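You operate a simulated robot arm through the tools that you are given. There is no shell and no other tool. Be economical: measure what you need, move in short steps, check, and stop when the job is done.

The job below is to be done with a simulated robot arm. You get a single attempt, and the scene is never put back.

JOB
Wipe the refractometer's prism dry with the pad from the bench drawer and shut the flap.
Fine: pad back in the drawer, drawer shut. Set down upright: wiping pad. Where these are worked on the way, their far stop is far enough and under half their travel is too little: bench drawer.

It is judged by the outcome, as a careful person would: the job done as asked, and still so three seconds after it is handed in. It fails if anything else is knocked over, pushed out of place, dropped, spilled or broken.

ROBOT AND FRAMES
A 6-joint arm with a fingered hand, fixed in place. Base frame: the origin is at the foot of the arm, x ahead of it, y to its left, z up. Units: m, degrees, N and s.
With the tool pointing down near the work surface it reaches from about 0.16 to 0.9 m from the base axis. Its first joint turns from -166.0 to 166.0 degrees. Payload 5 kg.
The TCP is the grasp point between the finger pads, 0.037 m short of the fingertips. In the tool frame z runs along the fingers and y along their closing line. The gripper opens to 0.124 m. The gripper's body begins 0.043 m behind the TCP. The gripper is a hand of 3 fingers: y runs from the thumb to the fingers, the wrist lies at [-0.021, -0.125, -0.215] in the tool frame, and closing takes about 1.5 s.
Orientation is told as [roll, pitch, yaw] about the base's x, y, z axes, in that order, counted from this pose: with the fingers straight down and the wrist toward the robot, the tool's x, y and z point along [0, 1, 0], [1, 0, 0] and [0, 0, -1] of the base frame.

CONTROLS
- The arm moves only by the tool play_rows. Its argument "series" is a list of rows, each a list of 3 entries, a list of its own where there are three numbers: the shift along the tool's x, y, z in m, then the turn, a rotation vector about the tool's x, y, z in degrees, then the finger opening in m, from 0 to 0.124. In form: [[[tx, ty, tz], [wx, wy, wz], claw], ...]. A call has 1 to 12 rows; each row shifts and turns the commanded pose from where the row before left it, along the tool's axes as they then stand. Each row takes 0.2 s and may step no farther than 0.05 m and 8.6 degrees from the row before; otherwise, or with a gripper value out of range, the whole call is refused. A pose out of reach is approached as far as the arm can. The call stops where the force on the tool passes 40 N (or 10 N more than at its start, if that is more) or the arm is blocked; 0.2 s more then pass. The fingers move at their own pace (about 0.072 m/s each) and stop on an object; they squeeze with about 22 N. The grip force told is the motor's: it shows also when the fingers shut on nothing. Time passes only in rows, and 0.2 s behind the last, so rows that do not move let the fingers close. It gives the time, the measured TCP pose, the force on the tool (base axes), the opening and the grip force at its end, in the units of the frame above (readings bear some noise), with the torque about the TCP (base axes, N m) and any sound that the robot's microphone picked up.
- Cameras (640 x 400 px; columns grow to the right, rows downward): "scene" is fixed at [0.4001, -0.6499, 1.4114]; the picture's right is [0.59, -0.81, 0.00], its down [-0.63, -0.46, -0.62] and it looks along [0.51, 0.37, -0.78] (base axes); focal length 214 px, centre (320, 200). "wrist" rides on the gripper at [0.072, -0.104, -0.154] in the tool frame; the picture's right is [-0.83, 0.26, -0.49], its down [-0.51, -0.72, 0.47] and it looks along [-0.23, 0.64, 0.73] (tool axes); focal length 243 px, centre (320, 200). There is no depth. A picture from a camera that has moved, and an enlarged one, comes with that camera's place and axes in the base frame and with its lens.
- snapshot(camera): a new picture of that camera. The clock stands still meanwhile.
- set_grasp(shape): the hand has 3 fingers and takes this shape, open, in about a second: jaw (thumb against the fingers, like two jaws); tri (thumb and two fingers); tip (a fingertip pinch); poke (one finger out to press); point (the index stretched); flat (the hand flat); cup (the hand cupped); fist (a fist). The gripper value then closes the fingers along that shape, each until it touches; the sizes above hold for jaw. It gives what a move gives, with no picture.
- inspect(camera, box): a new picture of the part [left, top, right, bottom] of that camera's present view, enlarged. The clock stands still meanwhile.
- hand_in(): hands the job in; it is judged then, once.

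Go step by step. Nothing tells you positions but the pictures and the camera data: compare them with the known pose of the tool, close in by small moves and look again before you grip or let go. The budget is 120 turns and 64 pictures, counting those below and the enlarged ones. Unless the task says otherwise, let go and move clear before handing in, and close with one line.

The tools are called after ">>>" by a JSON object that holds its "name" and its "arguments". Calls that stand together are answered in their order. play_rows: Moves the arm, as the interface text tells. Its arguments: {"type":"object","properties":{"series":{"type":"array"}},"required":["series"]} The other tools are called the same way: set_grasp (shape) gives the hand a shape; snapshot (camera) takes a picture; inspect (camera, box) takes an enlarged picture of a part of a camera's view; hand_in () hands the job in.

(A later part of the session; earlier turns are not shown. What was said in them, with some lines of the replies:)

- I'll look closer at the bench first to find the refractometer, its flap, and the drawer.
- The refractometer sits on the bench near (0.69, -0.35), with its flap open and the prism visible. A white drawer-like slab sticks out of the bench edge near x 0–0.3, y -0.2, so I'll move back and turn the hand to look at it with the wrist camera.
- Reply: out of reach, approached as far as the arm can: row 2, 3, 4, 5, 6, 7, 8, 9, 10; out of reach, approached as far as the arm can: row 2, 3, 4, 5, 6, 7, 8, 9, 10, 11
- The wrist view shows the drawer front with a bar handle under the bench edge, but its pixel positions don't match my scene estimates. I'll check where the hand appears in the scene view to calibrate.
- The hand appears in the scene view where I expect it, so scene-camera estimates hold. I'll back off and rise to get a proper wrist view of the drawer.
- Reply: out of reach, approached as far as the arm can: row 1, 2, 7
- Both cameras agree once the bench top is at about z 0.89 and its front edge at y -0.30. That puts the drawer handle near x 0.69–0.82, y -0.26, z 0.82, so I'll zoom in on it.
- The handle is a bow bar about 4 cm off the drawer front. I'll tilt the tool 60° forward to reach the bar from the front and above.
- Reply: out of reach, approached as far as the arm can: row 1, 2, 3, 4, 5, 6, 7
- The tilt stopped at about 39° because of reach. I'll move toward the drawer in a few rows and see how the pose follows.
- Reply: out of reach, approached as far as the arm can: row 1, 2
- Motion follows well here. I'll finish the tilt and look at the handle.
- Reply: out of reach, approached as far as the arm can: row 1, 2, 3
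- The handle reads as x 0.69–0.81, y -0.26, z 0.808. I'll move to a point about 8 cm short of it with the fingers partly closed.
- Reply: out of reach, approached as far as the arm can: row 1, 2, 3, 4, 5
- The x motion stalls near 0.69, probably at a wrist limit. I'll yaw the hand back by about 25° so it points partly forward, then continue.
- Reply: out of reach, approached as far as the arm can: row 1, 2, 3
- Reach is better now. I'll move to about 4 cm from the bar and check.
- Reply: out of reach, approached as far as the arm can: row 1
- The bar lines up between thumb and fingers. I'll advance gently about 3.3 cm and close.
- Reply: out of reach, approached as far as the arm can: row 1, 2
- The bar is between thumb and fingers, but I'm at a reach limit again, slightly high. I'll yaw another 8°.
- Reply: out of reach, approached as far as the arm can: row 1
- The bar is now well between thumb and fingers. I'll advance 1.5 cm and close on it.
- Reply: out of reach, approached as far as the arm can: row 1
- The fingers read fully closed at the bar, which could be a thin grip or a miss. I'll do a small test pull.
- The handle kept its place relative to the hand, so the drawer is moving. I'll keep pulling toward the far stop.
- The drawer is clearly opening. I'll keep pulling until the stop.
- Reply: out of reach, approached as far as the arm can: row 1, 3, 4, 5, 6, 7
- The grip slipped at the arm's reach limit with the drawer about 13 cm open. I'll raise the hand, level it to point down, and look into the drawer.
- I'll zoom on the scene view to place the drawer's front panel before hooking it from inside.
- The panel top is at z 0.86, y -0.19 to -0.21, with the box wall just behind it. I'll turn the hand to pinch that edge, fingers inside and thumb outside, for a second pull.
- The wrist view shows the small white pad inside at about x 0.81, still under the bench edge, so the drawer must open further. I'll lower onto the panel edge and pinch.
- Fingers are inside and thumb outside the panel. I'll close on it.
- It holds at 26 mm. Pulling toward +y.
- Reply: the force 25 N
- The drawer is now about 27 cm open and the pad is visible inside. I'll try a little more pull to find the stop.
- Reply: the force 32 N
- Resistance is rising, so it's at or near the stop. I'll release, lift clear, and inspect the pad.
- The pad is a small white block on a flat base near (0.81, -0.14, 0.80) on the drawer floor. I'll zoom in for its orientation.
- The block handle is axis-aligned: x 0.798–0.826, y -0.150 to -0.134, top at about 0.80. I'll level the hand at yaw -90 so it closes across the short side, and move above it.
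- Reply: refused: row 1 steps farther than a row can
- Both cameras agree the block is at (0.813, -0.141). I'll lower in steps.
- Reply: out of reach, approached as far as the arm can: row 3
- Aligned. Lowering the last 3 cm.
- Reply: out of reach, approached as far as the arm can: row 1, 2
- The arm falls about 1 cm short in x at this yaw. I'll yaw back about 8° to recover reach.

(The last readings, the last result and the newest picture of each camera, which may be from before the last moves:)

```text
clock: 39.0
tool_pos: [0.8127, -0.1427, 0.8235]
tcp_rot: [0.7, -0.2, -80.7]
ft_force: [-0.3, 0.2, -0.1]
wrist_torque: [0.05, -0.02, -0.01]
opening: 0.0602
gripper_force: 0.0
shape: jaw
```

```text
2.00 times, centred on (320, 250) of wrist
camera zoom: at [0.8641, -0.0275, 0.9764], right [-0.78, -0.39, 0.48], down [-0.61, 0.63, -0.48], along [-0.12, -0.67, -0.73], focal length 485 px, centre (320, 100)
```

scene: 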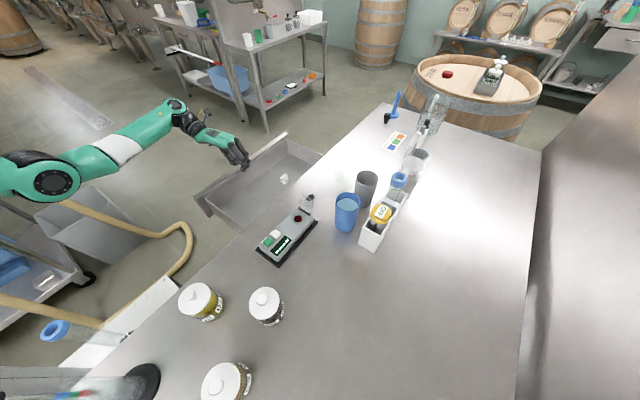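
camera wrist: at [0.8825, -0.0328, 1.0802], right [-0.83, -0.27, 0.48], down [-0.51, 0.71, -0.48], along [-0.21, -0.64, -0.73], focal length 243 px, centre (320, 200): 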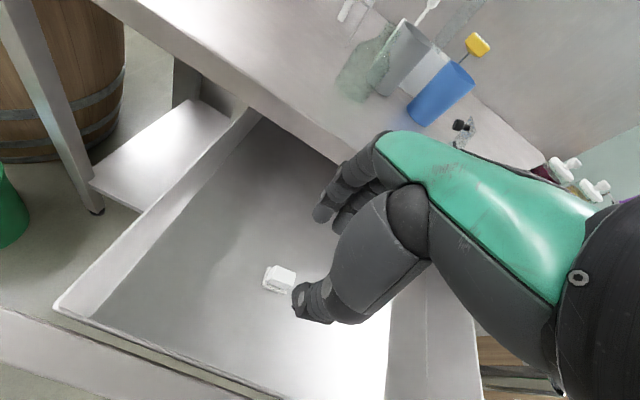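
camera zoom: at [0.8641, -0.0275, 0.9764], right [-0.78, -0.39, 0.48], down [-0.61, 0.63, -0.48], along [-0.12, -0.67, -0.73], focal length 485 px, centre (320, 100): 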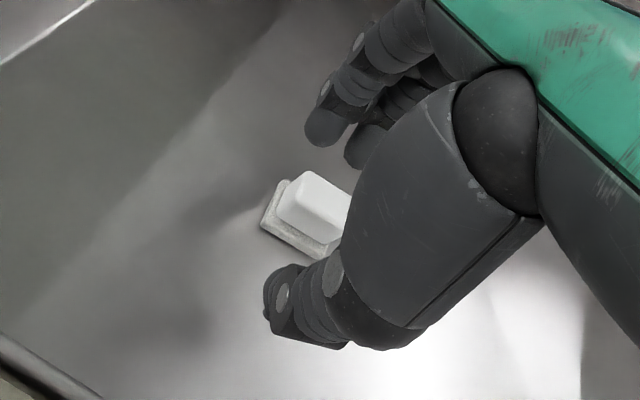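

The block is centred between thumb and fingers. I'll lower slightly and close.

>>> {"name": "play_rows", "arguments": {"series": [[[0, 0, 0.004], [0, 0, 0], 0.06], [[0, 0, 0], [0, 0, 0], 0.03], [[0, 0, 0], [0, 0, 0], 0.01], [[0, 0, 0], [0, 0, 0], 0.01], [[0, 0, 0], [0, 0, 0], 0.005], [[0, 0, 0], [0, 0, 0], 0.005]]}}

>>> {"name": "inspect", "arguments": {"camera": "wrist", "box": [240, 150, 400, 350]}}

```text
clock: 40.4
tool_pos: [0.8128, -0.1412, 0.8191]
tcp_rot: [0.8, -0.2, -80.6]
ft_force: [1.0, -0.4, -0.4]
wrist_torque: [-0.03, -0.02, -0.01]
opening: 0.0131
gripper_force: 21.6
shape: jaw
```

```text
2.00 times, centred on (320, 250) of wrist
camera zoom: at [0.864, -0.0268, 0.9728], right [-0.78, -0.39, 0.48], down [-0.61, 0.63, -0.48], along [-0.12, -0.67, -0.73], focal length 485 px, centre (320, 100)
```

zoom: 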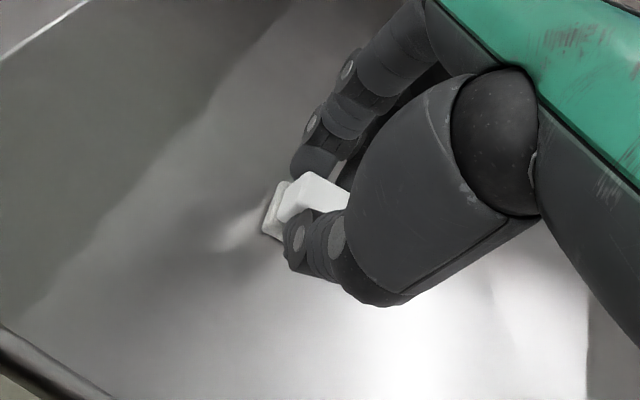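

The pad is gripped. I'll lift straight up and check the hold.

>>> {"name": "play_rows", "arguments": {"series": [[[0, 0, -0.015], [0, 0, 0], 0.005], [[0, 0, -0.03], [0, 0, 0], 0.005], [[0, 0, -0.035], [0, 0, 0], 0.005], [[0, 0, -0.035], [0, 0, 0], 0.005], [[0, 0, -0.035], [0, 0, 0], 0.005], [[0, 0, -0.03], [0, 0, 0], 0.005], [[0, 0, 0], [0, 0, 0], 0.005]]}}

>>> {"name": "inspect", "arguments": {"camera": "scene", "box": [204, 90, 364, 190]}}

```text
clock: 42.0
tool_pos: [0.8091, -0.1417, 0.999]
tcp_rot: [0.8, -0.3, -80.6]
ft_force: [0.6, -0.3, -1.3]
wrist_torque: [0.02, 0.0, 0.01]
opening: 0.013
gripper_force: 21.7
shape: jaw
```

```text
4.00 times, centred on (284, 140) of scene
camera zoom: at [0.4001, -0.6499, 1.4114], right [0.59, -0.81, 0.0], down [-0.63, -0.46, -0.62], along [0.51, 0.37, -0.78], focal length 858 px, centre (464, 440)
```

zoom: 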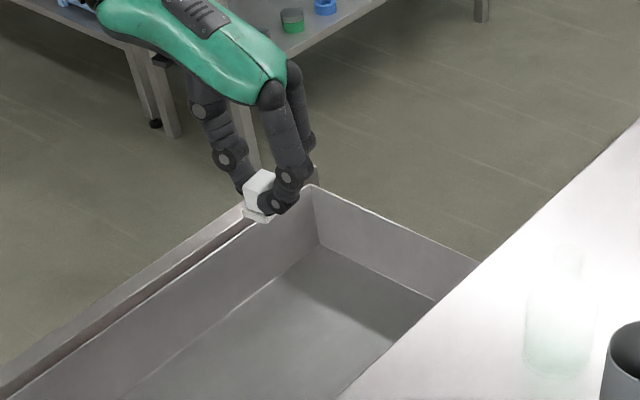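

The pad is held upright. Triangulated, the prism is at about (0.628, -0.412, 0.93) and the flap hinge at x 0.66; I'll carry the pad above it.

>>> {"name": "play_rows", "arguments": {"series": [[[0, 0, -0.03], [0, 0, 0], 0.005], [[0, 0, -0.031], [0, 0, 0], 0.005], [[-0.0279, 0.0294, 0], [0, 0, 0], 0.005], [[-0.0279, 0.0294, 0], [0, 0, 0], 0.005], [[-0.0279, 0.0294, 0], [0, 0, 0], 0.005], [[-0.0279, 0.0294, 0], [0, 0, 0], 0.005], [[-0.0279, 0.0294, 0], [0, 0, 0], 0.005], [[-0.0279, 0.0294, 0], [0, 0, 0], 0.005], [[-0.0279, 0.0294, 0], [0, 0, 0], 0.005], [[-0.0279, 0.0294, 0], [0, 0, 0], 0.005], [[0, 0, 0], [0, 0, 0], 0.005]]}}

>>> {"name": "inspect", "arguments": {"camera": "scene", "box": [230, 140, 390, 260]}}

>>> {"name": "snapshot", "arguments": {"camera": "wrist"}}

```text
clock: 44.4
tool_pos: [0.6241, -0.4071, 1.0565]
tcp_rot: [0.7, -0.2, -80.7]
ft_force: [-0.4, -0.6, -1.0]
wrist_torque: [0.02, 0.01, 0.03]
opening: 0.0127
gripper_force: 22.0
shape: jaw
```

```text
3.33 times, centred on (310, 200) of scene
camera zoom: at [0.4001, -0.6499, 1.4114], right [0.59, -0.81, 0.0], down [-0.63, -0.46, -0.62], along [0.51, 0.37, -0.78], focal length 715 px, centre (353, 200)
```

zoom: 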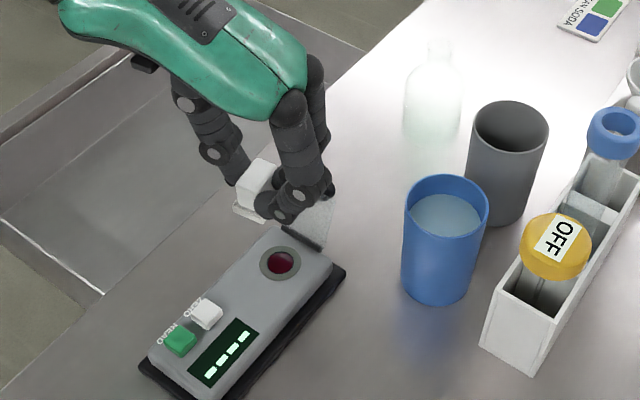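

```text
23 pictures are left
camera wrist: at [0.675, -0.2918, 1.2099], right [-0.78, -0.39, 0.48], down [-0.61, 0.63, -0.48], along [-0.11, -0.67, -0.73], focal length 243 px, centre (320, 200)
```

wrist: 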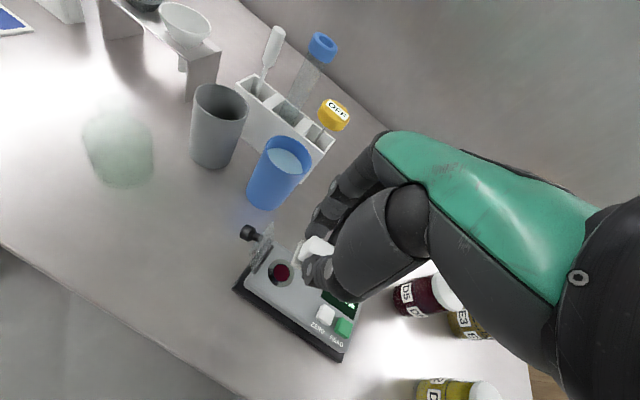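

Triangulation gives the prism at (0.626, -0.414, 0.933). I'll lower toward it, slowing near contact.

>>> {"name": "play_rows", "arguments": {"series": [[[0, 0.006, 0.02], [0, 0, 0], 0.005], [[0, 0, 0.02], [0, 0, 0], 0.005], [[0, 0, 0.015], [0, 0, 0], 0.005], [[0, 0, 0], [0, 0, 0], 0.005]]}}

>>> {"name": "inspect", "arguments": {"camera": "scene", "box": [250, 180, 346, 240]}}

```text
clock: 45.4
tool_pos: [0.6271, -0.4143, 1.001]
tcp_rot: [0.9, -0.3, -80.6]
ft_force: [-1.2, -0.5, 0.0]
wrist_torque: [0.01, 0.0, 0.01]
opening: 0.0131
gripper_force: 22.4
shape: jaw
```

```text
6.67 times, centred on (298, 210) of scene
camera zoom: at [0.4001, -0.6499, 1.4114], right [0.59, -0.81, 0.0], down [-0.63, -0.46, -0.62], along [0.51, 0.37, -0.78], focal length 1430 px, centre (467, 133)
```

zoom: 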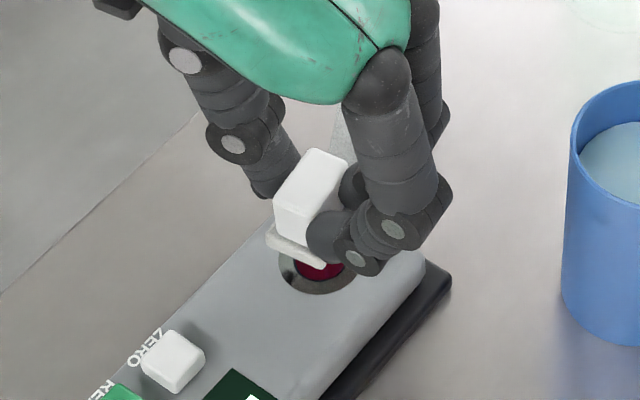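

The pad is right over the prism. Lowering in fine steps to light contact.

>>> {"name": "play_rows", "arguments": {"series": [[[0, 0, 0.006], [0, 0, 0], 0.005], [[0, 0, 0.004], [0, 0, 0], 0.005], [[0, 0, 0.003], [0, 0, 0], 0.005], [[0, 0, 0], [0, 0, 0], 0.005]]}}

```text
clock: 46.4
tool_pos: [0.6283, -0.4159, 0.9895]
tcp_rot: [0.8, -0.1, -80.7]
ft_force: [-0.5, 0.1, -0.1]
wrist_torque: [-0.01, -0.01, 0.03]
opening: 0.0134
gripper_force: 22.0
shape: jaw
```

>>> {"name": "play_rows", "arguments": {"series": [[[0, 0, 0.002], [0, 0, 0], 0.005], [[0, 0, 0.002], [0, 0, 0], 0.005], [[0, 0, 0.002], [0, 0, 0], 0.005], [[0, 0, 0], [0, 0, 0], 0.005]]}}

```text
clock: 47.4
tool_pos: [0.6291, -0.4168, 0.9844]
tcp_rot: [0.8, -0.2, -80.6]
ft_force: [0.2, 0.7, -0.3]
wrist_torque: [0.02, 0.03, 0.0]
opening: 0.0134
gripper_force: 21.9
shape: jaw
```

>>> {"name": "play_rows", "arguments": {"series": [[[-0.001, -0.001, 0.002], [0, 0, 0], 0.005], [[-0.001, -0.001, 0.0015], [0, 0, 0], 0.005], [[0, 0, 0.0015], [0, 0, 0], 0.005], [[0, 0, 0], [0, 0, 0], 0.005]]}}

```text
clock: 48.4
tool_pos: [0.6271, -0.4144, 0.9795]
tcp_rot: [0.9, -0.2, -80.7]
ft_force: [-0.4, 1.5, 4.7]
wrist_torque: [0.0, 0.01, -0.03]
opening: 0.0134
gripper_force: 22.2
shape: jaw
```

Contact at about 5 N. Now gentle wiping strokes across the prism in both directions.

>>> {"name": "play_rows", "arguments": {"series": [[[-0.008, 0, 0.0005], [0, 0, 0], 0.005], [[0.007, 0, 0], [0, 0, 0], 0.005], [[0.008, 0, 0], [0, 0, 0], 0.005], [[-0.007, 0.008, 0], [0, 0, 0], 0.005], [[0, -0.008, 0], [0, 0, 0], 0.005], [[0, -0.008, 0], [0, 0, 0], 0.005], [[0, 0.008, 0], [0, 0, 0], 0.005], [[-0.01, 0, 0], [0, 0, 0], 0.005], [[0.01, 0, 0], [0, 0, 0], 0.005], [[0.006, 0, 0], [0, 0, 0], 0.005], [[-0.006, 0, 0], [0, 0, 0], 0.005]]}}

>>> {"name": "play_rows", "arguments": {"series": [[[-0.01, 0, 0], [0, 0, 0], 0.005], [[-0.005, 0, 0], [0, 0, 0], 0.005], [[0.01, 0, 0], [0, 0, 0], 0.005], [[0.012, 0, 0], [0, 0, 0], 0.005], [[-0.007, 0.01, 0], [0, 0, 0], 0.005], [[0, -0.01, 0], [0, 0, 0], 0.005], [[0, -0.01, 0], [0, 0, 0], 0.005], [[0, 0.01, 0], [0, 0, 0], 0.005], [[0, 0, 0], [0, 0, 0], 0.005]]}}

>>> {"name": "play_rows", "arguments": {"series": [[[0, 0, -0.015], [0, 0, 0], 0.005], [[0, 0, -0.025], [0, 0, 0], 0.005], [[0, 0, -0.03], [0, 0, 0], 0.005], [[0, -0.04, -0.02], [0, 0, 0], 0.005], [[0, -0.045, 0], [0, 0, 0], 0.005], [[0, 0, 0], [0, 0, 0], 0.005]]}}

>>> {"name": "inspect", "arguments": {"camera": "scene", "box": [250, 170, 346, 240]}}

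```text
clock: 50.8
tool_pos: [0.6252, -0.4118, 0.9786]
tcp_rot: [0.8, 0.0, -80.7]
ft_force: [1.2, 0.6, 3.1]
wrist_torque: [-0.03, -0.08, 0.02]
opening: 0.014
gripper_force: 22.2
shape: jaw
```

```text
clock: 52.8
tool_pos: [0.6273, -0.4127, 0.9788]
tcp_rot: [0.8, -0.2, -80.7]
ft_force: [-0.3, 3.1, 5.8]
wrist_torque: [0.1, -0.02, 0.02]
opening: 0.014
gripper_force: 21.4
shape: jaw
```

```text
clock: 54.2
tool_pos: [0.6121, -0.3281, 1.0679]
tcp_rot: [0.8, -0.2, -80.7]
ft_force: [-0.7, -0.8, 0.1]
wrist_torque: [0.0, -0.04, -0.01]
opening: 0.0137
gripper_force: 22.2
shape: jaw
```

```text
5.71 times, centred on (298, 205) of scene
camera zoom: at [0.4001, -0.6499, 1.4114], right [0.59, -0.81, 0.0], down [-0.63, -0.46, -0.62], along [0.51, 0.37, -0.78], focal length 1226 px, centre (446, 171)
```

zoom: 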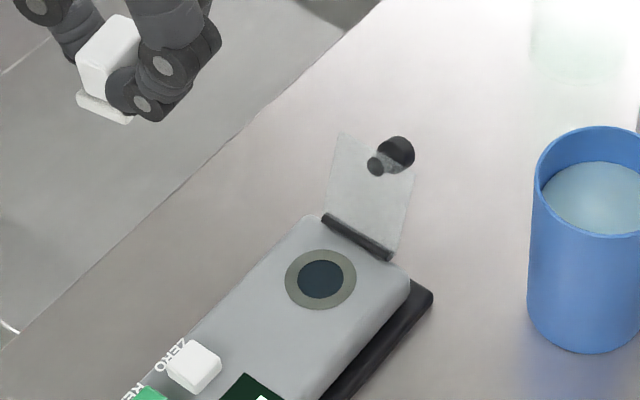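

The prism has turned from red-wet to clean dark glass, so it's wiped. Now I'll carry the pad back over its spot in the drawer.

>>> {"name": "play_rows", "arguments": {"series": [[[0.038, -0.0253, 0], [0, 0, 0], 0.005], [[0.038, -0.0253, 0], [0, 0, 0], 0.005], [[0.038, -0.0253, 0], [0, 0, 0], 0.005], [[0.038, -0.0253, 0], [0, 0, 0], 0.005], [[0.038, -0.0253, 0], [0, 0, 0], 0.005], [[0.038, -0.0253, 0.01], [0, 0, 0], 0.005], [[0, 0, 0.04], [0, 0, 0], 0.005], [[0, 0, 0.04], [0, 0, 0], 0.005], [[0, 0, 0.04], [0, 0, 0], 0.005], [[0, 0, 0.04], [0, 0, 0], 0.005], [[0, 0, 0.04], [0, 0, 0], 0.005], [[0, 0, 0], [0, 0, 0], 0.005]]}}

>>> {"name": "inspect", "arguments": {"camera": "scene", "box": [224, 120, 344, 195]}}

```text
clock: 56.8
tool_pos: [0.813, -0.1398, 0.8612]
tcp_rot: [0.7, -0.1, -80.7]
ft_force: [0.5, -0.3, 0.4]
wrist_torque: [0.04, 0.0, 0.0]
opening: 0.014
gripper_force: 22.0
shape: jaw
```

```text
5.33 times, centred on (284, 158) of scene
camera zoom: at [0.4001, -0.6499, 1.4114], right [0.59, -0.81, 0.0], down [-0.63, -0.46, -0.62], along [0.51, 0.37, -0.78], focal length 1144 px, centre (512, 427)
```

zoom: 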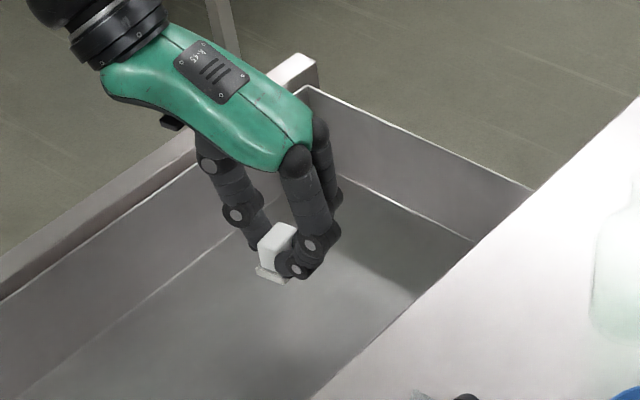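

Over the drawer floor. Lowering slowly to contact.

>>> {"name": "play_rows", "arguments": {"series": [[[0, 0, 0.02], [0, 0, 0], 0.005], [[0, 0, 0.012], [0, 0, 0], 0.005], [[0, 0, 0.004], [0, 0, 0], 0.005], [[0, 0, 0.003], [0, 0, 0], 0.005], [[0, 0, 0], [0, 0, 0], 0.005]]}}

```text
clock: 58.0
tool_pos: [0.8147, -0.1409, 0.8212]
tcp_rot: [0.7, 0.0, -80.7]
ft_force: [-0.7, -0.1, -0.4]
wrist_torque: [0.03, 0.0, -0.03]
opening: 0.0138
gripper_force: 21.8
shape: jaw
```

>>> {"name": "play_rows", "arguments": {"series": [[[0, 0, 0.0015], [0, 0, 0], 0.005], [[0, 0, 0.0015], [0, 0, 0], 0.005], [[0, 0, 0], [0, 0, 0], 0.005]]}}

```text
clock: 58.8
tool_pos: [0.813, -0.1405, 0.8205]
tcp_rot: [0.7, -0.2, -80.7]
ft_force: [-1.5, -0.2, -0.5]
wrist_torque: [0.0, -0.02, -0.04]
opening: 0.0141
gripper_force: 21.6
shape: jaw
out of reach, approached as far as the arm can: row 2
```

>>> {"name": "play_rows", "arguments": {"series": [[[-0.01, 0, 0.0], [0, 0, 0], 0.005], [[0, 0, 0.0015], [0, 0, 0], 0.005], [[0, 0, 0.0015], [0, 0, 0], 0.005], [[0, 0, 0], [0, 0, 0], 0.005]]}}

```text
clock: 59.8
tool_pos: [0.8041, -0.142, 0.8172]
tcp_rot: [0.9, -0.2, -80.7]
ft_force: [-1.4, -0.7, 3.3]
wrist_torque: [-0.05, 0.08, 0.01]
opening: 0.0138
gripper_force: 22.2
shape: jaw
```

Contact felt at 3 N, so the pad is on the drawer floor. I'll release slowly and lift clear.

>>> {"name": "play_rows", "arguments": {"series": [[[0, 0, 0], [0, 0, 0], 0.02], [[0, 0, 0], [0, 0, 0], 0.035], [[0, 0, 0], [0, 0, 0], 0.06], [[0, 0, 0], [0, 0, 0], 0.06], [[0, 0, -0.02], [0, 0, 0], 0.06], [[0, 0, -0.04], [0, 0, 0], 0.06], [[0, 0, -0.04], [0, 0, 0], 0.06], [[0, 0, -0.04], [0, 0, 0], 0.06], [[0, 0, -0.04], [0, 0, 0], 0.06], [[0, 0, 0], [0, 0, 0], 0.06]]}}

>>> {"name": "inspect", "arguments": {"camera": "scene", "box": [204, 130, 364, 230]}}

```text
clock: 62.0
tool_pos: [0.8019, -0.1406, 1.002]
tcp_rot: [0.8, -0.2, -80.7]
ft_force: [-1.1, 0.4, -0.6]
wrist_torque: [0.0, -0.01, 0.01]
opening: 0.0596
gripper_force: 0.0
shape: jaw
```

```text
4.00 times, centred on (284, 180) of scene
camera zoom: at [0.4001, -0.6499, 1.4114], right [0.59, -0.81, 0.0], down [-0.63, -0.46, -0.62], along [0.51, 0.37, -0.78], focal length 858 px, centre (464, 280)
```

zoom: 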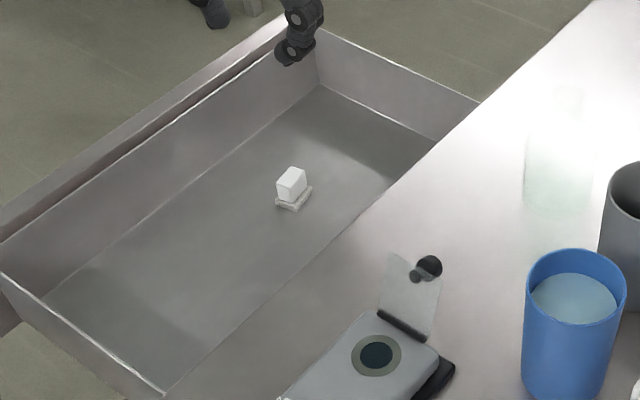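

The pad stands upright in the drawer. Next I'll close the drawer: bring the closed hand in front of the handle, then push it back.

>>> {"name": "play_rows", "arguments": {"series": [[[0, 0, 0], [0, 0, -8], 0.03], [[0, 0, 0], [0, 0, -8], 0.0], [[0.0088, -0.0353, 0], [0, 0, 0], 0.0], [[0.0088, -0.0353, 0], [0, 0, 0], 0.0], [[0.0088, -0.0353, 0], [0, 0, 0], 0.0], [[0.0088, -0.0353, 0], [0, 0, 0], 0.0], [[0.0088, -0.0353, 0], [0, 0, 0], 0.0], [[0.0088, -0.0353, 0], [0, 0, 0], 0.0], [[0.0088, -0.0353, 0], [0, 0, 0], 0.0], [[0, 0, 0], [0, 0, 0], 0.0]]}}

>>> {"name": "play_rows", "arguments": {"series": [[[0, 0, 0.03], [0, 0, 0], 0.0], [[0, 0, 0.035], [0, 0, 0], 0.0], [[0, 0, 0.035], [0, 0, 0], 0.0], [[0, 0, 0], [0, 0, 0], 0.0]]}}

>>> {"name": "snapshot", "arguments": {"camera": "scene"}}

>>> {"name": "snapshot", "arguments": {"camera": "wrist"}}

```text
clock: 64.2
tool_pos: [0.7506, 0.1067, 0.9973]
tcp_rot: [0.7, -0.4, -64.7]
ft_force: [0.9, 0.3, -0.5]
wrist_torque: [0.0, 0.0, 0.01]
opening: 0.0002
gripper_force: 22.1
shape: jaw
```

```text
clock: 65.2
tool_pos: [0.7533, 0.1036, 0.8932]
tcp_rot: [0.7, -0.3, -64.6]
ft_force: [0.3, 0.2, 1.2]
wrist_torque: [0.02, -0.01, 0.04]
opening: 0.0
gripper_force: 21.8
shape: jaw
```

```text
18 pictures are left
```

scene: 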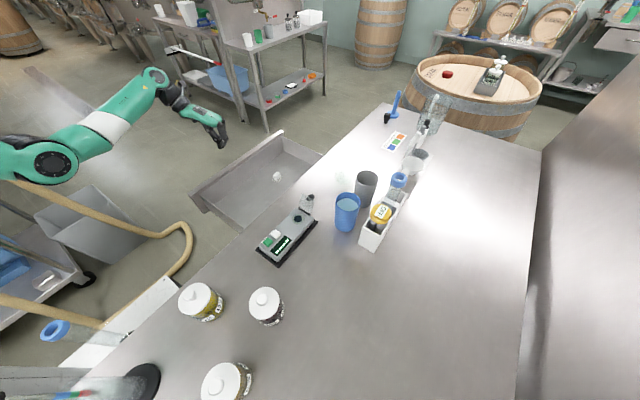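

```text
17 pictures are left
camera wrist: at [0.7713, 0.2291, 1.0484], right [-0.65, -0.59, 0.48], down [-0.76, 0.44, -0.48], along [0.07, -0.68, -0.73], focal length 243 px, centre (320, 200)
```

wrist: 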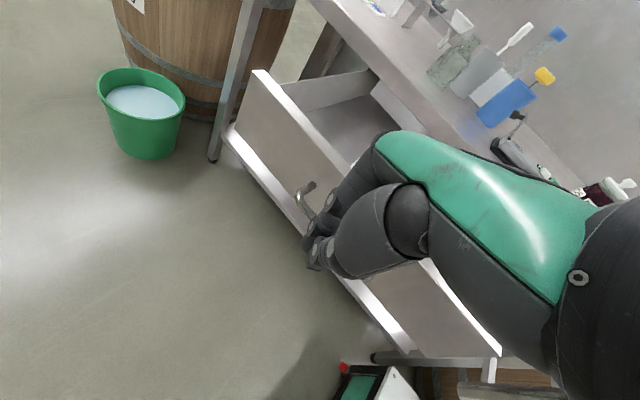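

The hand is in front of the bar. I'll lower to bar height and push gently.

>>> {"name": "play_rows", "arguments": {"series": [[[0, 0, 0.03], [0, 0, 0], 0.0], [[0, 0, 0.03], [0, 0, 0], 0.0], [[-0.0085, 0.018, 0], [0, 0, 0], 0.0], [[-0.0085, 0.018, 0], [0, 0, 0], 0.0], [[-0.0043, 0.009, 0], [0, 0, 0], 0.0], [[-0.0043, 0.009, 0], [0, 0, 0], 0.0], [[-0.0043, 0.009, 0], [0, 0, 0], 0.0], [[-0.0043, 0.009, 0], [0, 0, 0], 0.0], [[-0.0064, 0.0135, 0], [0, 0, 0], 0.0], [[-0.0064, 0.0135, 0], [0, 0, 0], 0.0], [[0, 0, 0], [0, 0, 0], 0.0]]}}

>>> {"name": "snapshot", "arguments": {"camera": "wrist"}}

```text
clock: 67.6
tool_pos: [0.7516, -0.0033, 0.8373]
tcp_rot: [0.8, -0.5, -64.7]
ft_force: [0.8, 0.4, 4.9]
wrist_torque: [-0.12, 0.01, 0.05]
opening: 0.0002
gripper_force: 21.9
shape: jaw
```

```text
16 pictures are left
camera wrist: at [0.7696, 0.1223, 0.9907], right [-0.65, -0.59, 0.48], down [-0.76, 0.44, -0.48], along [0.07, -0.68, -0.73], focal length 243 px, centre (320, 200)
```

wrist: 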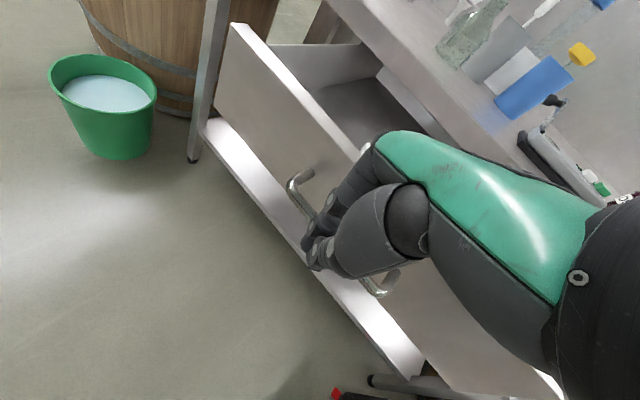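

The drawer is moving with the push. Continuing.

>>> {"name": "play_rows", "arguments": {"series": [[[-0.0064, 0.0135, 0], [0, 0, 0], 0.0], [[-0.0064, 0.0135, 0], [0, 0, 0], 0.0], [[-0.0064, 0.0135, 0], [0, 0, 0], 0.0], [[-0.0064, 0.0135, 0], [0, 0, 0], 0.0], [[-0.0064, 0.0135, 0], [0, 0, 0], 0.0], [[-0.0064, 0.0135, 0], [0, 0, 0], 0.0], [[-0.0064, 0.0135, 0], [0, 0, 0], 0.0], [[-0.0064, 0.0135, 0], [0, 0, 0], 0.0], [[-0.0064, 0.0135, 0], [0, 0, 0], 0.0], [[-0.0064, 0.0135, 0], [0, 0, 0], 0.0], [[0, 0, 0], [0, 0, 0], 0.0]]}}

>>> {"name": "snapshot", "arguments": {"camera": "wrist"}}

```text
clock: 70.0
tool_pos: [0.7523, -0.151, 0.8369]
tcp_rot: [0.7, -0.3, -64.7]
ft_force: [-1.4, 0.2, 6.2]
wrist_torque: [-0.1, 0.08, -0.04]
opening: 0.0
gripper_force: 21.5
shape: jaw
```

```text
15 pictures are left
camera wrist: at [0.7709, -0.0263, 0.9904], right [-0.65, -0.59, 0.48], down [-0.76, 0.44, -0.48], along [0.07, -0.68, -0.73], focal length 243 px, centre (320, 200)
```

wrist: 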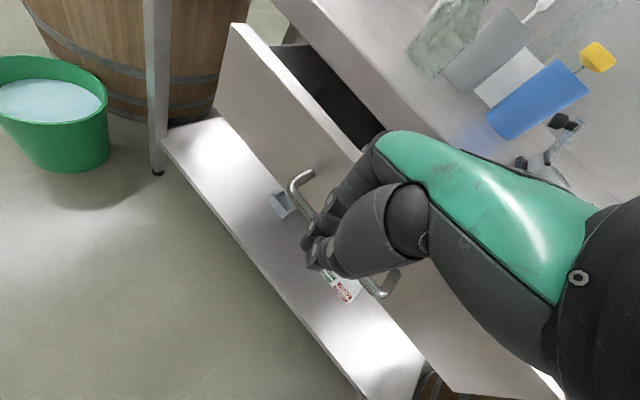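

About 7 cm to go. I'll finish slowly until it seats.

>>> {"name": "play_rows", "arguments": {"series": [[[-0.0043, 0.009, 0], [0, 0, 0], 0.0], [[-0.0043, 0.009, 0], [0, 0, 0], 0.0], [[-0.0043, 0.009, 0], [0, 0, 0], 0.0], [[-0.0043, 0.009, 0], [0, 0, 0], 0.0], [[-0.0043, 0.009, 0], [0, 0, 0], 0.0], [[-0.0043, 0.009, 0], [0, 0, 0], 0.0], [[-0.0021, 0.0045, 0], [0, 0, 0], 0.0], [[0, 0, 0], [0, 0, 0], 0.0]]}}

>>> {"name": "snapshot", "arguments": {"camera": "wrist"}}

```text
clock: 71.8
tool_pos: [0.7508, -0.2185, 0.8378]
tcp_rot: [0.7, -0.4, -64.8]
ft_force: [-1.0, 1.0, 3.4]
wrist_torque: [-0.05, 0.03, 0.0]
opening: 0.0
gripper_force: 21.9
shape: jaw
```

```text
14 pictures are left
camera wrist: at [0.769, -0.0931, 0.9907], right [-0.65, -0.59, 0.48], down [-0.76, 0.44, -0.48], along [0.07, -0.68, -0.73], focal length 243 px, centre (320, 200)
```

wrist: 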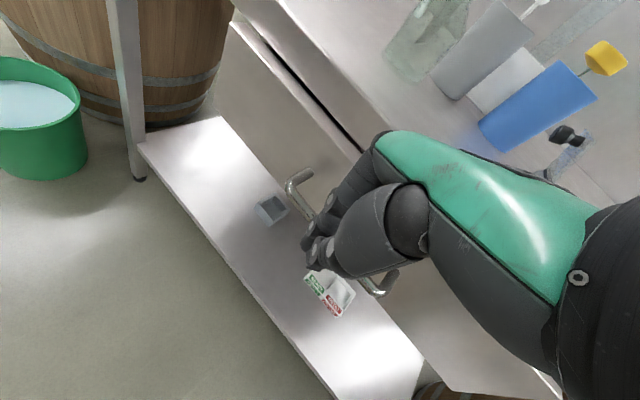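

Nearly flush; only a narrow gap remains. Small further pushes until resistance rises.

>>> {"name": "play_rows", "arguments": {"series": [[[-0.0013, 0.0027, 0], [0, 0, 0], 0.0], [[-0.0013, 0.0027, 0], [0, 0, 0], 0.0], [[-0.0013, 0.0027, 0], [0, 0, 0], 0.0], [[-0.0013, 0.0027, 0], [0, 0, 0], 0.0], [[0, 0, 0], [0, 0, 0], 0.0]]}}

```text
clock: 73.0
tool_pos: [0.7515, -0.2307, 0.8377]
tcp_rot: [0.8, -0.4, -64.7]
ft_force: [-0.9, 1.5, 4.1]
wrist_torque: [-0.07, 0.1, -0.05]
opening: 0.0002
gripper_force: 22.6
shape: jaw
```

>>> {"name": "play_rows", "arguments": {"series": [[[-0.0013, 0.0027, 0], [0, 0, 0], 0.0], [[-0.0013, 0.0027, 0], [0, 0, 0], 0.0], [[0, 0, 0], [0, 0, 0], 0.0]]}}

>>> {"name": "inspect", "arguments": {"camera": "wrist", "box": [200, 0, 400, 200]}}

```text
clock: 73.8
tool_pos: [0.7505, -0.238, 0.8374]
tcp_rot: [0.9, -0.4, -64.7]
ft_force: [-0.6, 1.4, 7.8]
wrist_torque: [-0.11, 0.07, -0.01]
opening: 0.0002
gripper_force: 22.2
shape: jaw
```

```text
2.00 times, centred on (300, 100) of wrist
camera zoom: at [0.7696, -0.1109, 0.9904], right [-0.65, -0.59, 0.48], down [-0.76, 0.44, -0.48], along [0.08, -0.68, -0.73], focal length 485 px, centre (360, 400)
```

zoom: 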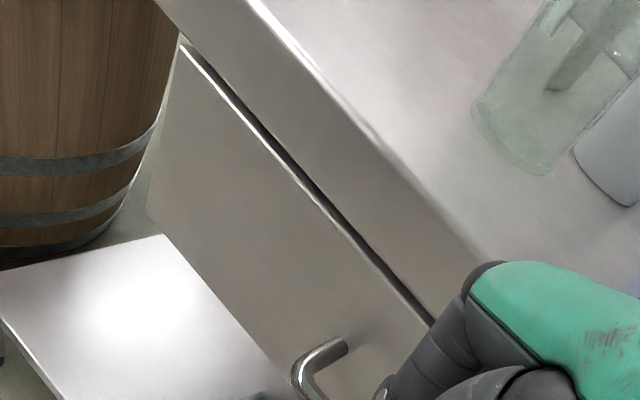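

A few millimetres of the panel's top edge still show. Pushing a little more.

>>> {"name": "play_rows", "arguments": {"series": [[[-0.0013, 0.0027, 0], [0, 0, 0], 0.0], [[-0.0013, 0.0027, 0], [0, 0, 0], 0.0], [[0, 0, 0], [0, 0, 0], 0.0]]}}

```text
clock: 74.6
tool_pos: [0.7519, -0.2418, 0.8367]
tcp_rot: [0.9, -0.5, -64.7]
ft_force: [0.4, 1.9, 10.8]
wrist_torque: [-0.21, 0.11, -0.05]
opening: 0.0
gripper_force: 21.9
shape: jaw
```

>>> {"name": "play_rows", "arguments": {"series": [[[-0.0013, 0.0027, 0], [0, 0, 0], 0.0], [[-0.0013, 0.0027, 0], [0, 0, 0], 0.0], [[0, 0, 0], [0, 0, 0], 0.0]]}}

>>> {"name": "inspect", "arguments": {"camera": "wrist", "box": [200, 0, 400, 200]}}

```text
clock: 75.4
tool_pos: [0.7518, -0.2463, 0.8363]
tcp_rot: [0.8, -0.3, -64.7]
ft_force: [4.3, 12.4, 11.2]
wrist_torque: [-0.2, 0.04, 0.02]
opening: 0.0001
gripper_force: 22.4
shape: jaw
```

```text
2.00 times, centred on (300, 100) of wrist
camera zoom: at [0.7698, -0.1207, 0.9899], right [-0.65, -0.59, 0.48], down [-0.76, 0.43, -0.48], along [0.08, -0.68, -0.73], focal length 485 px, centre (360, 400)
```

zoom: 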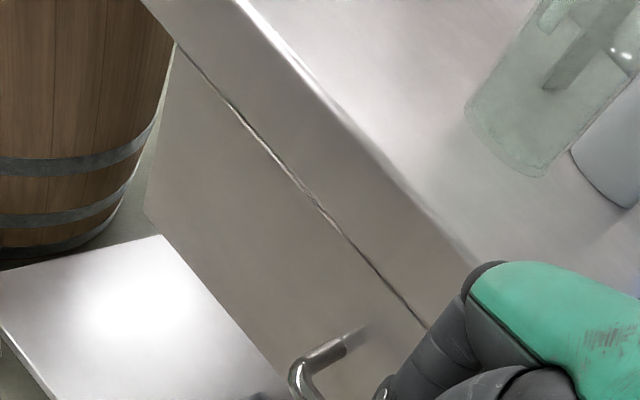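

The drawer is flush and resistance has risen to 12 N, so it's shut. I'll back off, rise, and turn the hand toward yaw 0 for the flap.

>>> {"name": "play_rows", "arguments": {"series": [[[0.0128, -0.027, 0], [0, 0, 0], 0.0], [[0.0128, -0.027, 0], [0, 0, 0], 0.0], [[0, 0, -0.045], [0, 0, 0], 0.0], [[0, 0, -0.045], [0, 0, 0], 0.0], [[0, 0, -0.045], [0, 0, 0], 0.0], [[0, 0, -0.045], [0, 0, 0], 0.0], [[0, 0, -0.045], [0, 0, 0], 0.0], [[0, 0, -0.04], [0, 0, 0], 0.0], [[0, 0, 0], [0, 0, 0], 0.0]]}}

>>> {"name": "play_rows", "arguments": {"series": [[[0, 0, 0], [0, 0, -8.5], 0.0], [[0, 0, 0], [0, 0, -8.5], 0.0], [[0, 0, 0], [0, 0, -8.5], 0.0], [[0, 0, 0], [0, 0, -8.5], 0.0], [[0, 0, 0], [0, 0, -8.5], 0.0], [[0, 0, 0], [0, 0, -8.5], 0.0], [[0, 0, 0], [0, 0, -8.5], 0.0], [[0, 0, 0], [0, 0, -5.2], 0.0], [[0, 0, 0], [0, 0, 0], 0.0]]}}

>>> {"name": "snapshot", "arguments": {"camera": "wrist"}}

>>> {"name": "inspect", "arguments": {"camera": "scene", "box": [230, 140, 390, 260]}}

```text
clock: 77.4
tool_pos: [0.7476, -0.1858, 1.1004]
tcp_rot: [0.7, -0.4, -64.8]
ft_force: [-0.7, 0.1, 0.9]
wrist_torque: [0.0, -0.04, -0.01]
opening: 0.0
gripper_force: 22.3
shape: jaw
```

```text
clock: 79.4
tool_pos: [0.7472, -0.1878, 1.1023]
tcp_rot: [0.0, -0.7, 0.1]
ft_force: [0.4, 0.8, 0.3]
wrist_torque: [0.01, 0.0, -0.01]
opening: 0.0
gripper_force: 22.1
shape: jaw
```

```text
11 pictures are left
camera wrist: at [0.6409, -0.1149, 1.2531], right [0.26, -0.83, 0.5], down [-0.71, -0.51, -0.48], along [0.65, -0.23, -0.72], focal length 243 px, centre (320, 200)
```

wrist: 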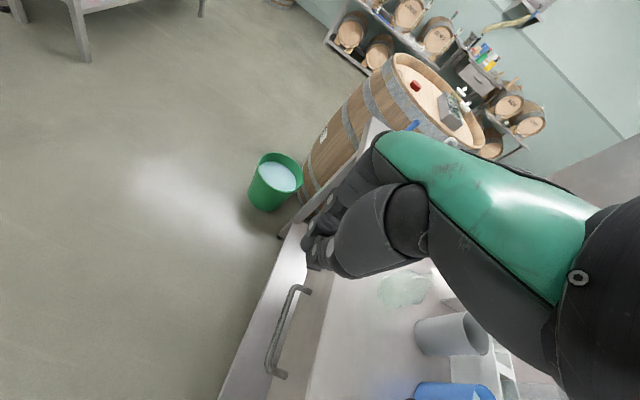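

```text
3.33 times, centred on (310, 200) of scene
camera zoom: at [0.4001, -0.6499, 1.4114], right [0.59, -0.81, 0.0], down [-0.63, -0.46, -0.62], along [0.51, 0.37, -0.78], focal length 715 px, centre (353, 200)
```

zoom: 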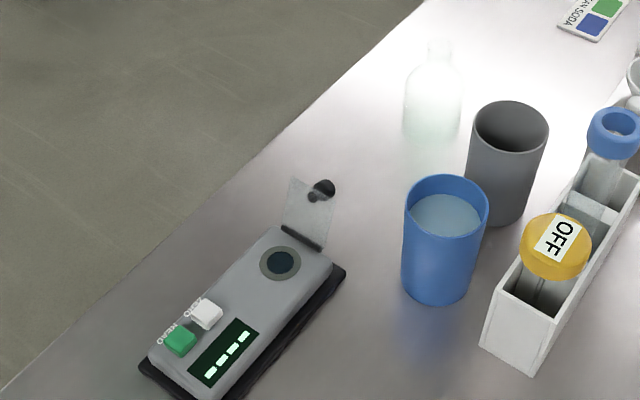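

With the hand raised, the bench is undisturbed: flap tip at about (0.67, -0.41, 0.985), knob on its far side near x 0.685, bottle at x 0.86. I'll go behind the flap at x 0.725 and lower.

>>> {"name": "play_rows", "arguments": {"series": [[[-0.044, -0.0044, 0], [0, 0, 0], 0.0], [[-0.044, -0.0044, 0], [0, 0, 0], 0.0], [[-0.044, -0.0044, 0], [0, 0, 0], 0.0], [[-0.044, -0.0044, 0], [0, 0, 0], 0.0], [[-0.044, -0.0044, 0], [0, 0, 0], 0.0], [[0, 0, 0.03], [0, 0, 0], 0.0], [[0, 0, 0], [0, 0, 0], 0.0]]}}

>>> {"name": "inspect", "arguments": {"camera": "scene", "box": [230, 140, 390, 260]}}

```text
clock: 81.0
tool_pos: [0.7282, -0.409, 1.071]
tcp_rot: [0.0, -0.9, 0.0]
ft_force: [-0.4, -0.5, -0.6]
wrist_torque: [0.02, -0.05, 0.01]
opening: 0.0
gripper_force: 22.2
shape: jaw
```

```text
3.33 times, centred on (310, 200) of scene
camera zoom: at [0.4001, -0.6499, 1.4114], right [0.59, -0.81, 0.0], down [-0.63, -0.46, -0.62], along [0.51, 0.37, -0.78], focal length 715 px, centre (353, 200)
```

zoom: 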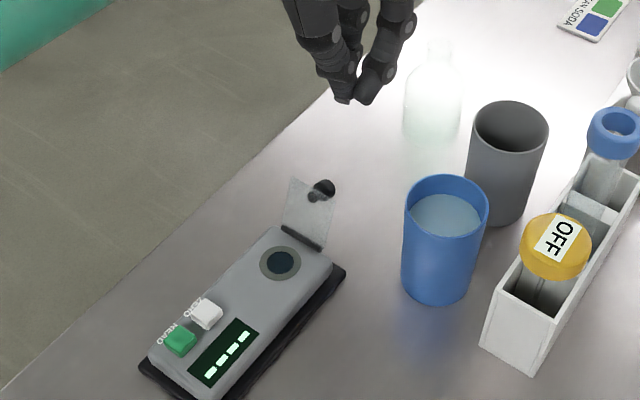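

Fingertips are where computed, behind the flap. Lowering, then nudging toward -x.

>>> {"name": "play_rows", "arguments": {"series": [[[0, 0, 0.03], [0, 0, 0], 0.0], [[0, 0, 0.03], [0, 0, 0], 0.0], [[0, 0, 0.018], [0, 0, 0], 0.0], [[0, -0.01, 0], [0, 0, 0], 0.0], [[0, -0.01, 0], [0, 0, 0], 0.0], [[0, -0.01, 0], [0, 0, 0], 0.0], [[0, 0, 0], [0, 0, 0], 0.0]]}}

>>> {"name": "inspect", "arguments": {"camera": "scene", "box": [250, 160, 346, 220]}}

```text
clock: 82.6
tool_pos: [0.6973, -0.4076, 0.9937]
tcp_rot: [-0.1, -0.9, 0.0]
ft_force: [-0.2, 0.4, 0.8]
wrist_torque: [0.01, 0.03, 0.0]
opening: 0.0
gripper_force: 22.1
shape: jaw
```

```text
6.67 times, centred on (298, 190) of scene
camera zoom: at [0.4001, -0.6499, 1.4114], right [0.59, -0.81, 0.0], down [-0.63, -0.46, -0.62], along [0.51, 0.37, -0.78], focal length 1430 px, centre (467, 267)
```

zoom: 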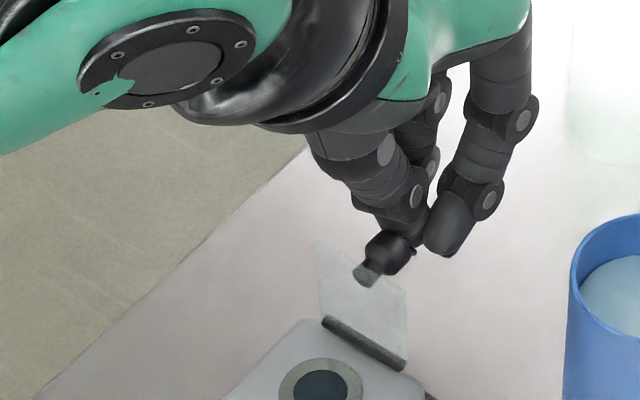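

The fingertips are right behind the knob. Pushing the flap over slowly.

>>> {"name": "play_rows", "arguments": {"series": [[[0, -0.008, 0], [0, 0, 0], 0.0], [[0, -0.008, 0], [0, 0, 0], 0.0], [[0, -0.008, 0], [0, 0, 0], 0.0], [[0, -0.008, 0], [0, 0, 0], 0.0], [[0, -0.008, 0], [0, 0, 0], 0.0], [[0, 0, 0], [0, 0, 0], 0.0]]}}

>>> {"name": "inspect", "arguments": {"camera": "scene", "box": [250, 170, 346, 230]}}

```text
clock: 84.0
tool_pos: [0.6592, -0.4086, 0.993]
tcp_rot: [0.0, -0.9, 0.0]
ft_force: [0.9, -1.3, 0.5]
wrist_torque: [0.0, -0.04, -0.02]
opening: 0.0
gripper_force: 22.3
shape: jaw
```

```text
6.67 times, centred on (298, 200) of scene
camera zoom: at [0.4001, -0.6499, 1.4114], right [0.59, -0.81, 0.0], down [-0.63, -0.46, -0.62], along [0.51, 0.37, -0.78], focal length 1430 px, centre (467, 200)
```

zoom: 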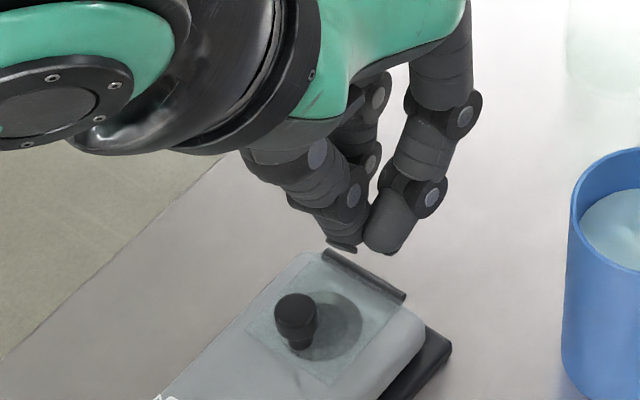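

The flap has gone over and looks flat on the prism. I'll lift clear and check that it's fully down.

>>> {"name": "play_rows", "arguments": {"series": [[[0, 0.005, -0.03], [0, 0, 0], 0.0], [[0, 0, -0.04], [0, 0, 0], 0.0], [[0, 0, -0.04], [0, 0, 0], 0.0], [[0.04, 0, 0], [0, 0, 0], 0.03], [[0.045, 0, 0], [0, 0, 0], 0.06], [[0.045, 0, 0], [0, 0, 0], 0.06], [[0.045, 0, 0], [0, 0, 0], 0.06], [[0, 0, 0], [0, 0, 0], 0.06]]}}

>>> {"name": "inspect", "arguments": {"camera": "scene", "box": [260, 190, 324, 230]}}

>>> {"name": "snapshot", "arguments": {"camera": "scene"}}

```text
clock: 85.8
tool_pos: [0.6642, -0.2312, 1.1053]
tcp_rot: [0.0, -0.8, -0.1]
ft_force: [-0.4, 0.3, -0.5]
wrist_torque: [-0.02, -0.02, -0.02]
opening: 0.0594
gripper_force: 0.1
shape: jaw
```

```text
10.00 times, centred on (292, 210) of scene
camera zoom: at [0.4001, -0.6499, 1.4114], right [0.59, -0.81, 0.0], down [-0.63, -0.46, -0.62], along [0.51, 0.37, -0.78], focal length 2145 px, centre (600, 100)
```

zoom: 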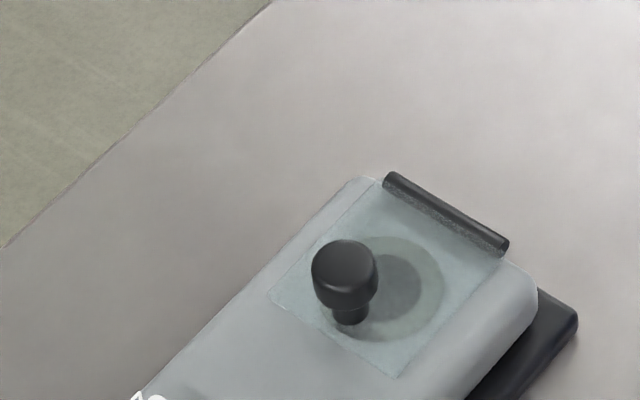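

```text
5 pictures are left
```

scene: 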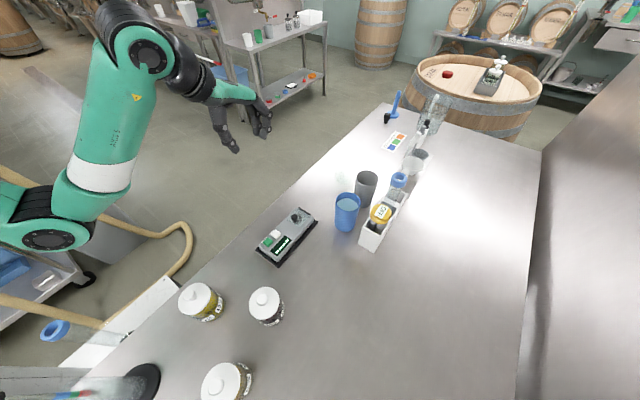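

The flap lies flat on a dry prism, the drawer is flush with the pad inside, and nothing else on the bench has moved. The hand is open and clear, so I'm handing in.

>>> {"name": "hand_in", "arguments": {}}

```text
The job is handed in.
```

I wiped the prism dry and shut the flap. The pad is back upright in the drawer, and the drawer is closed.
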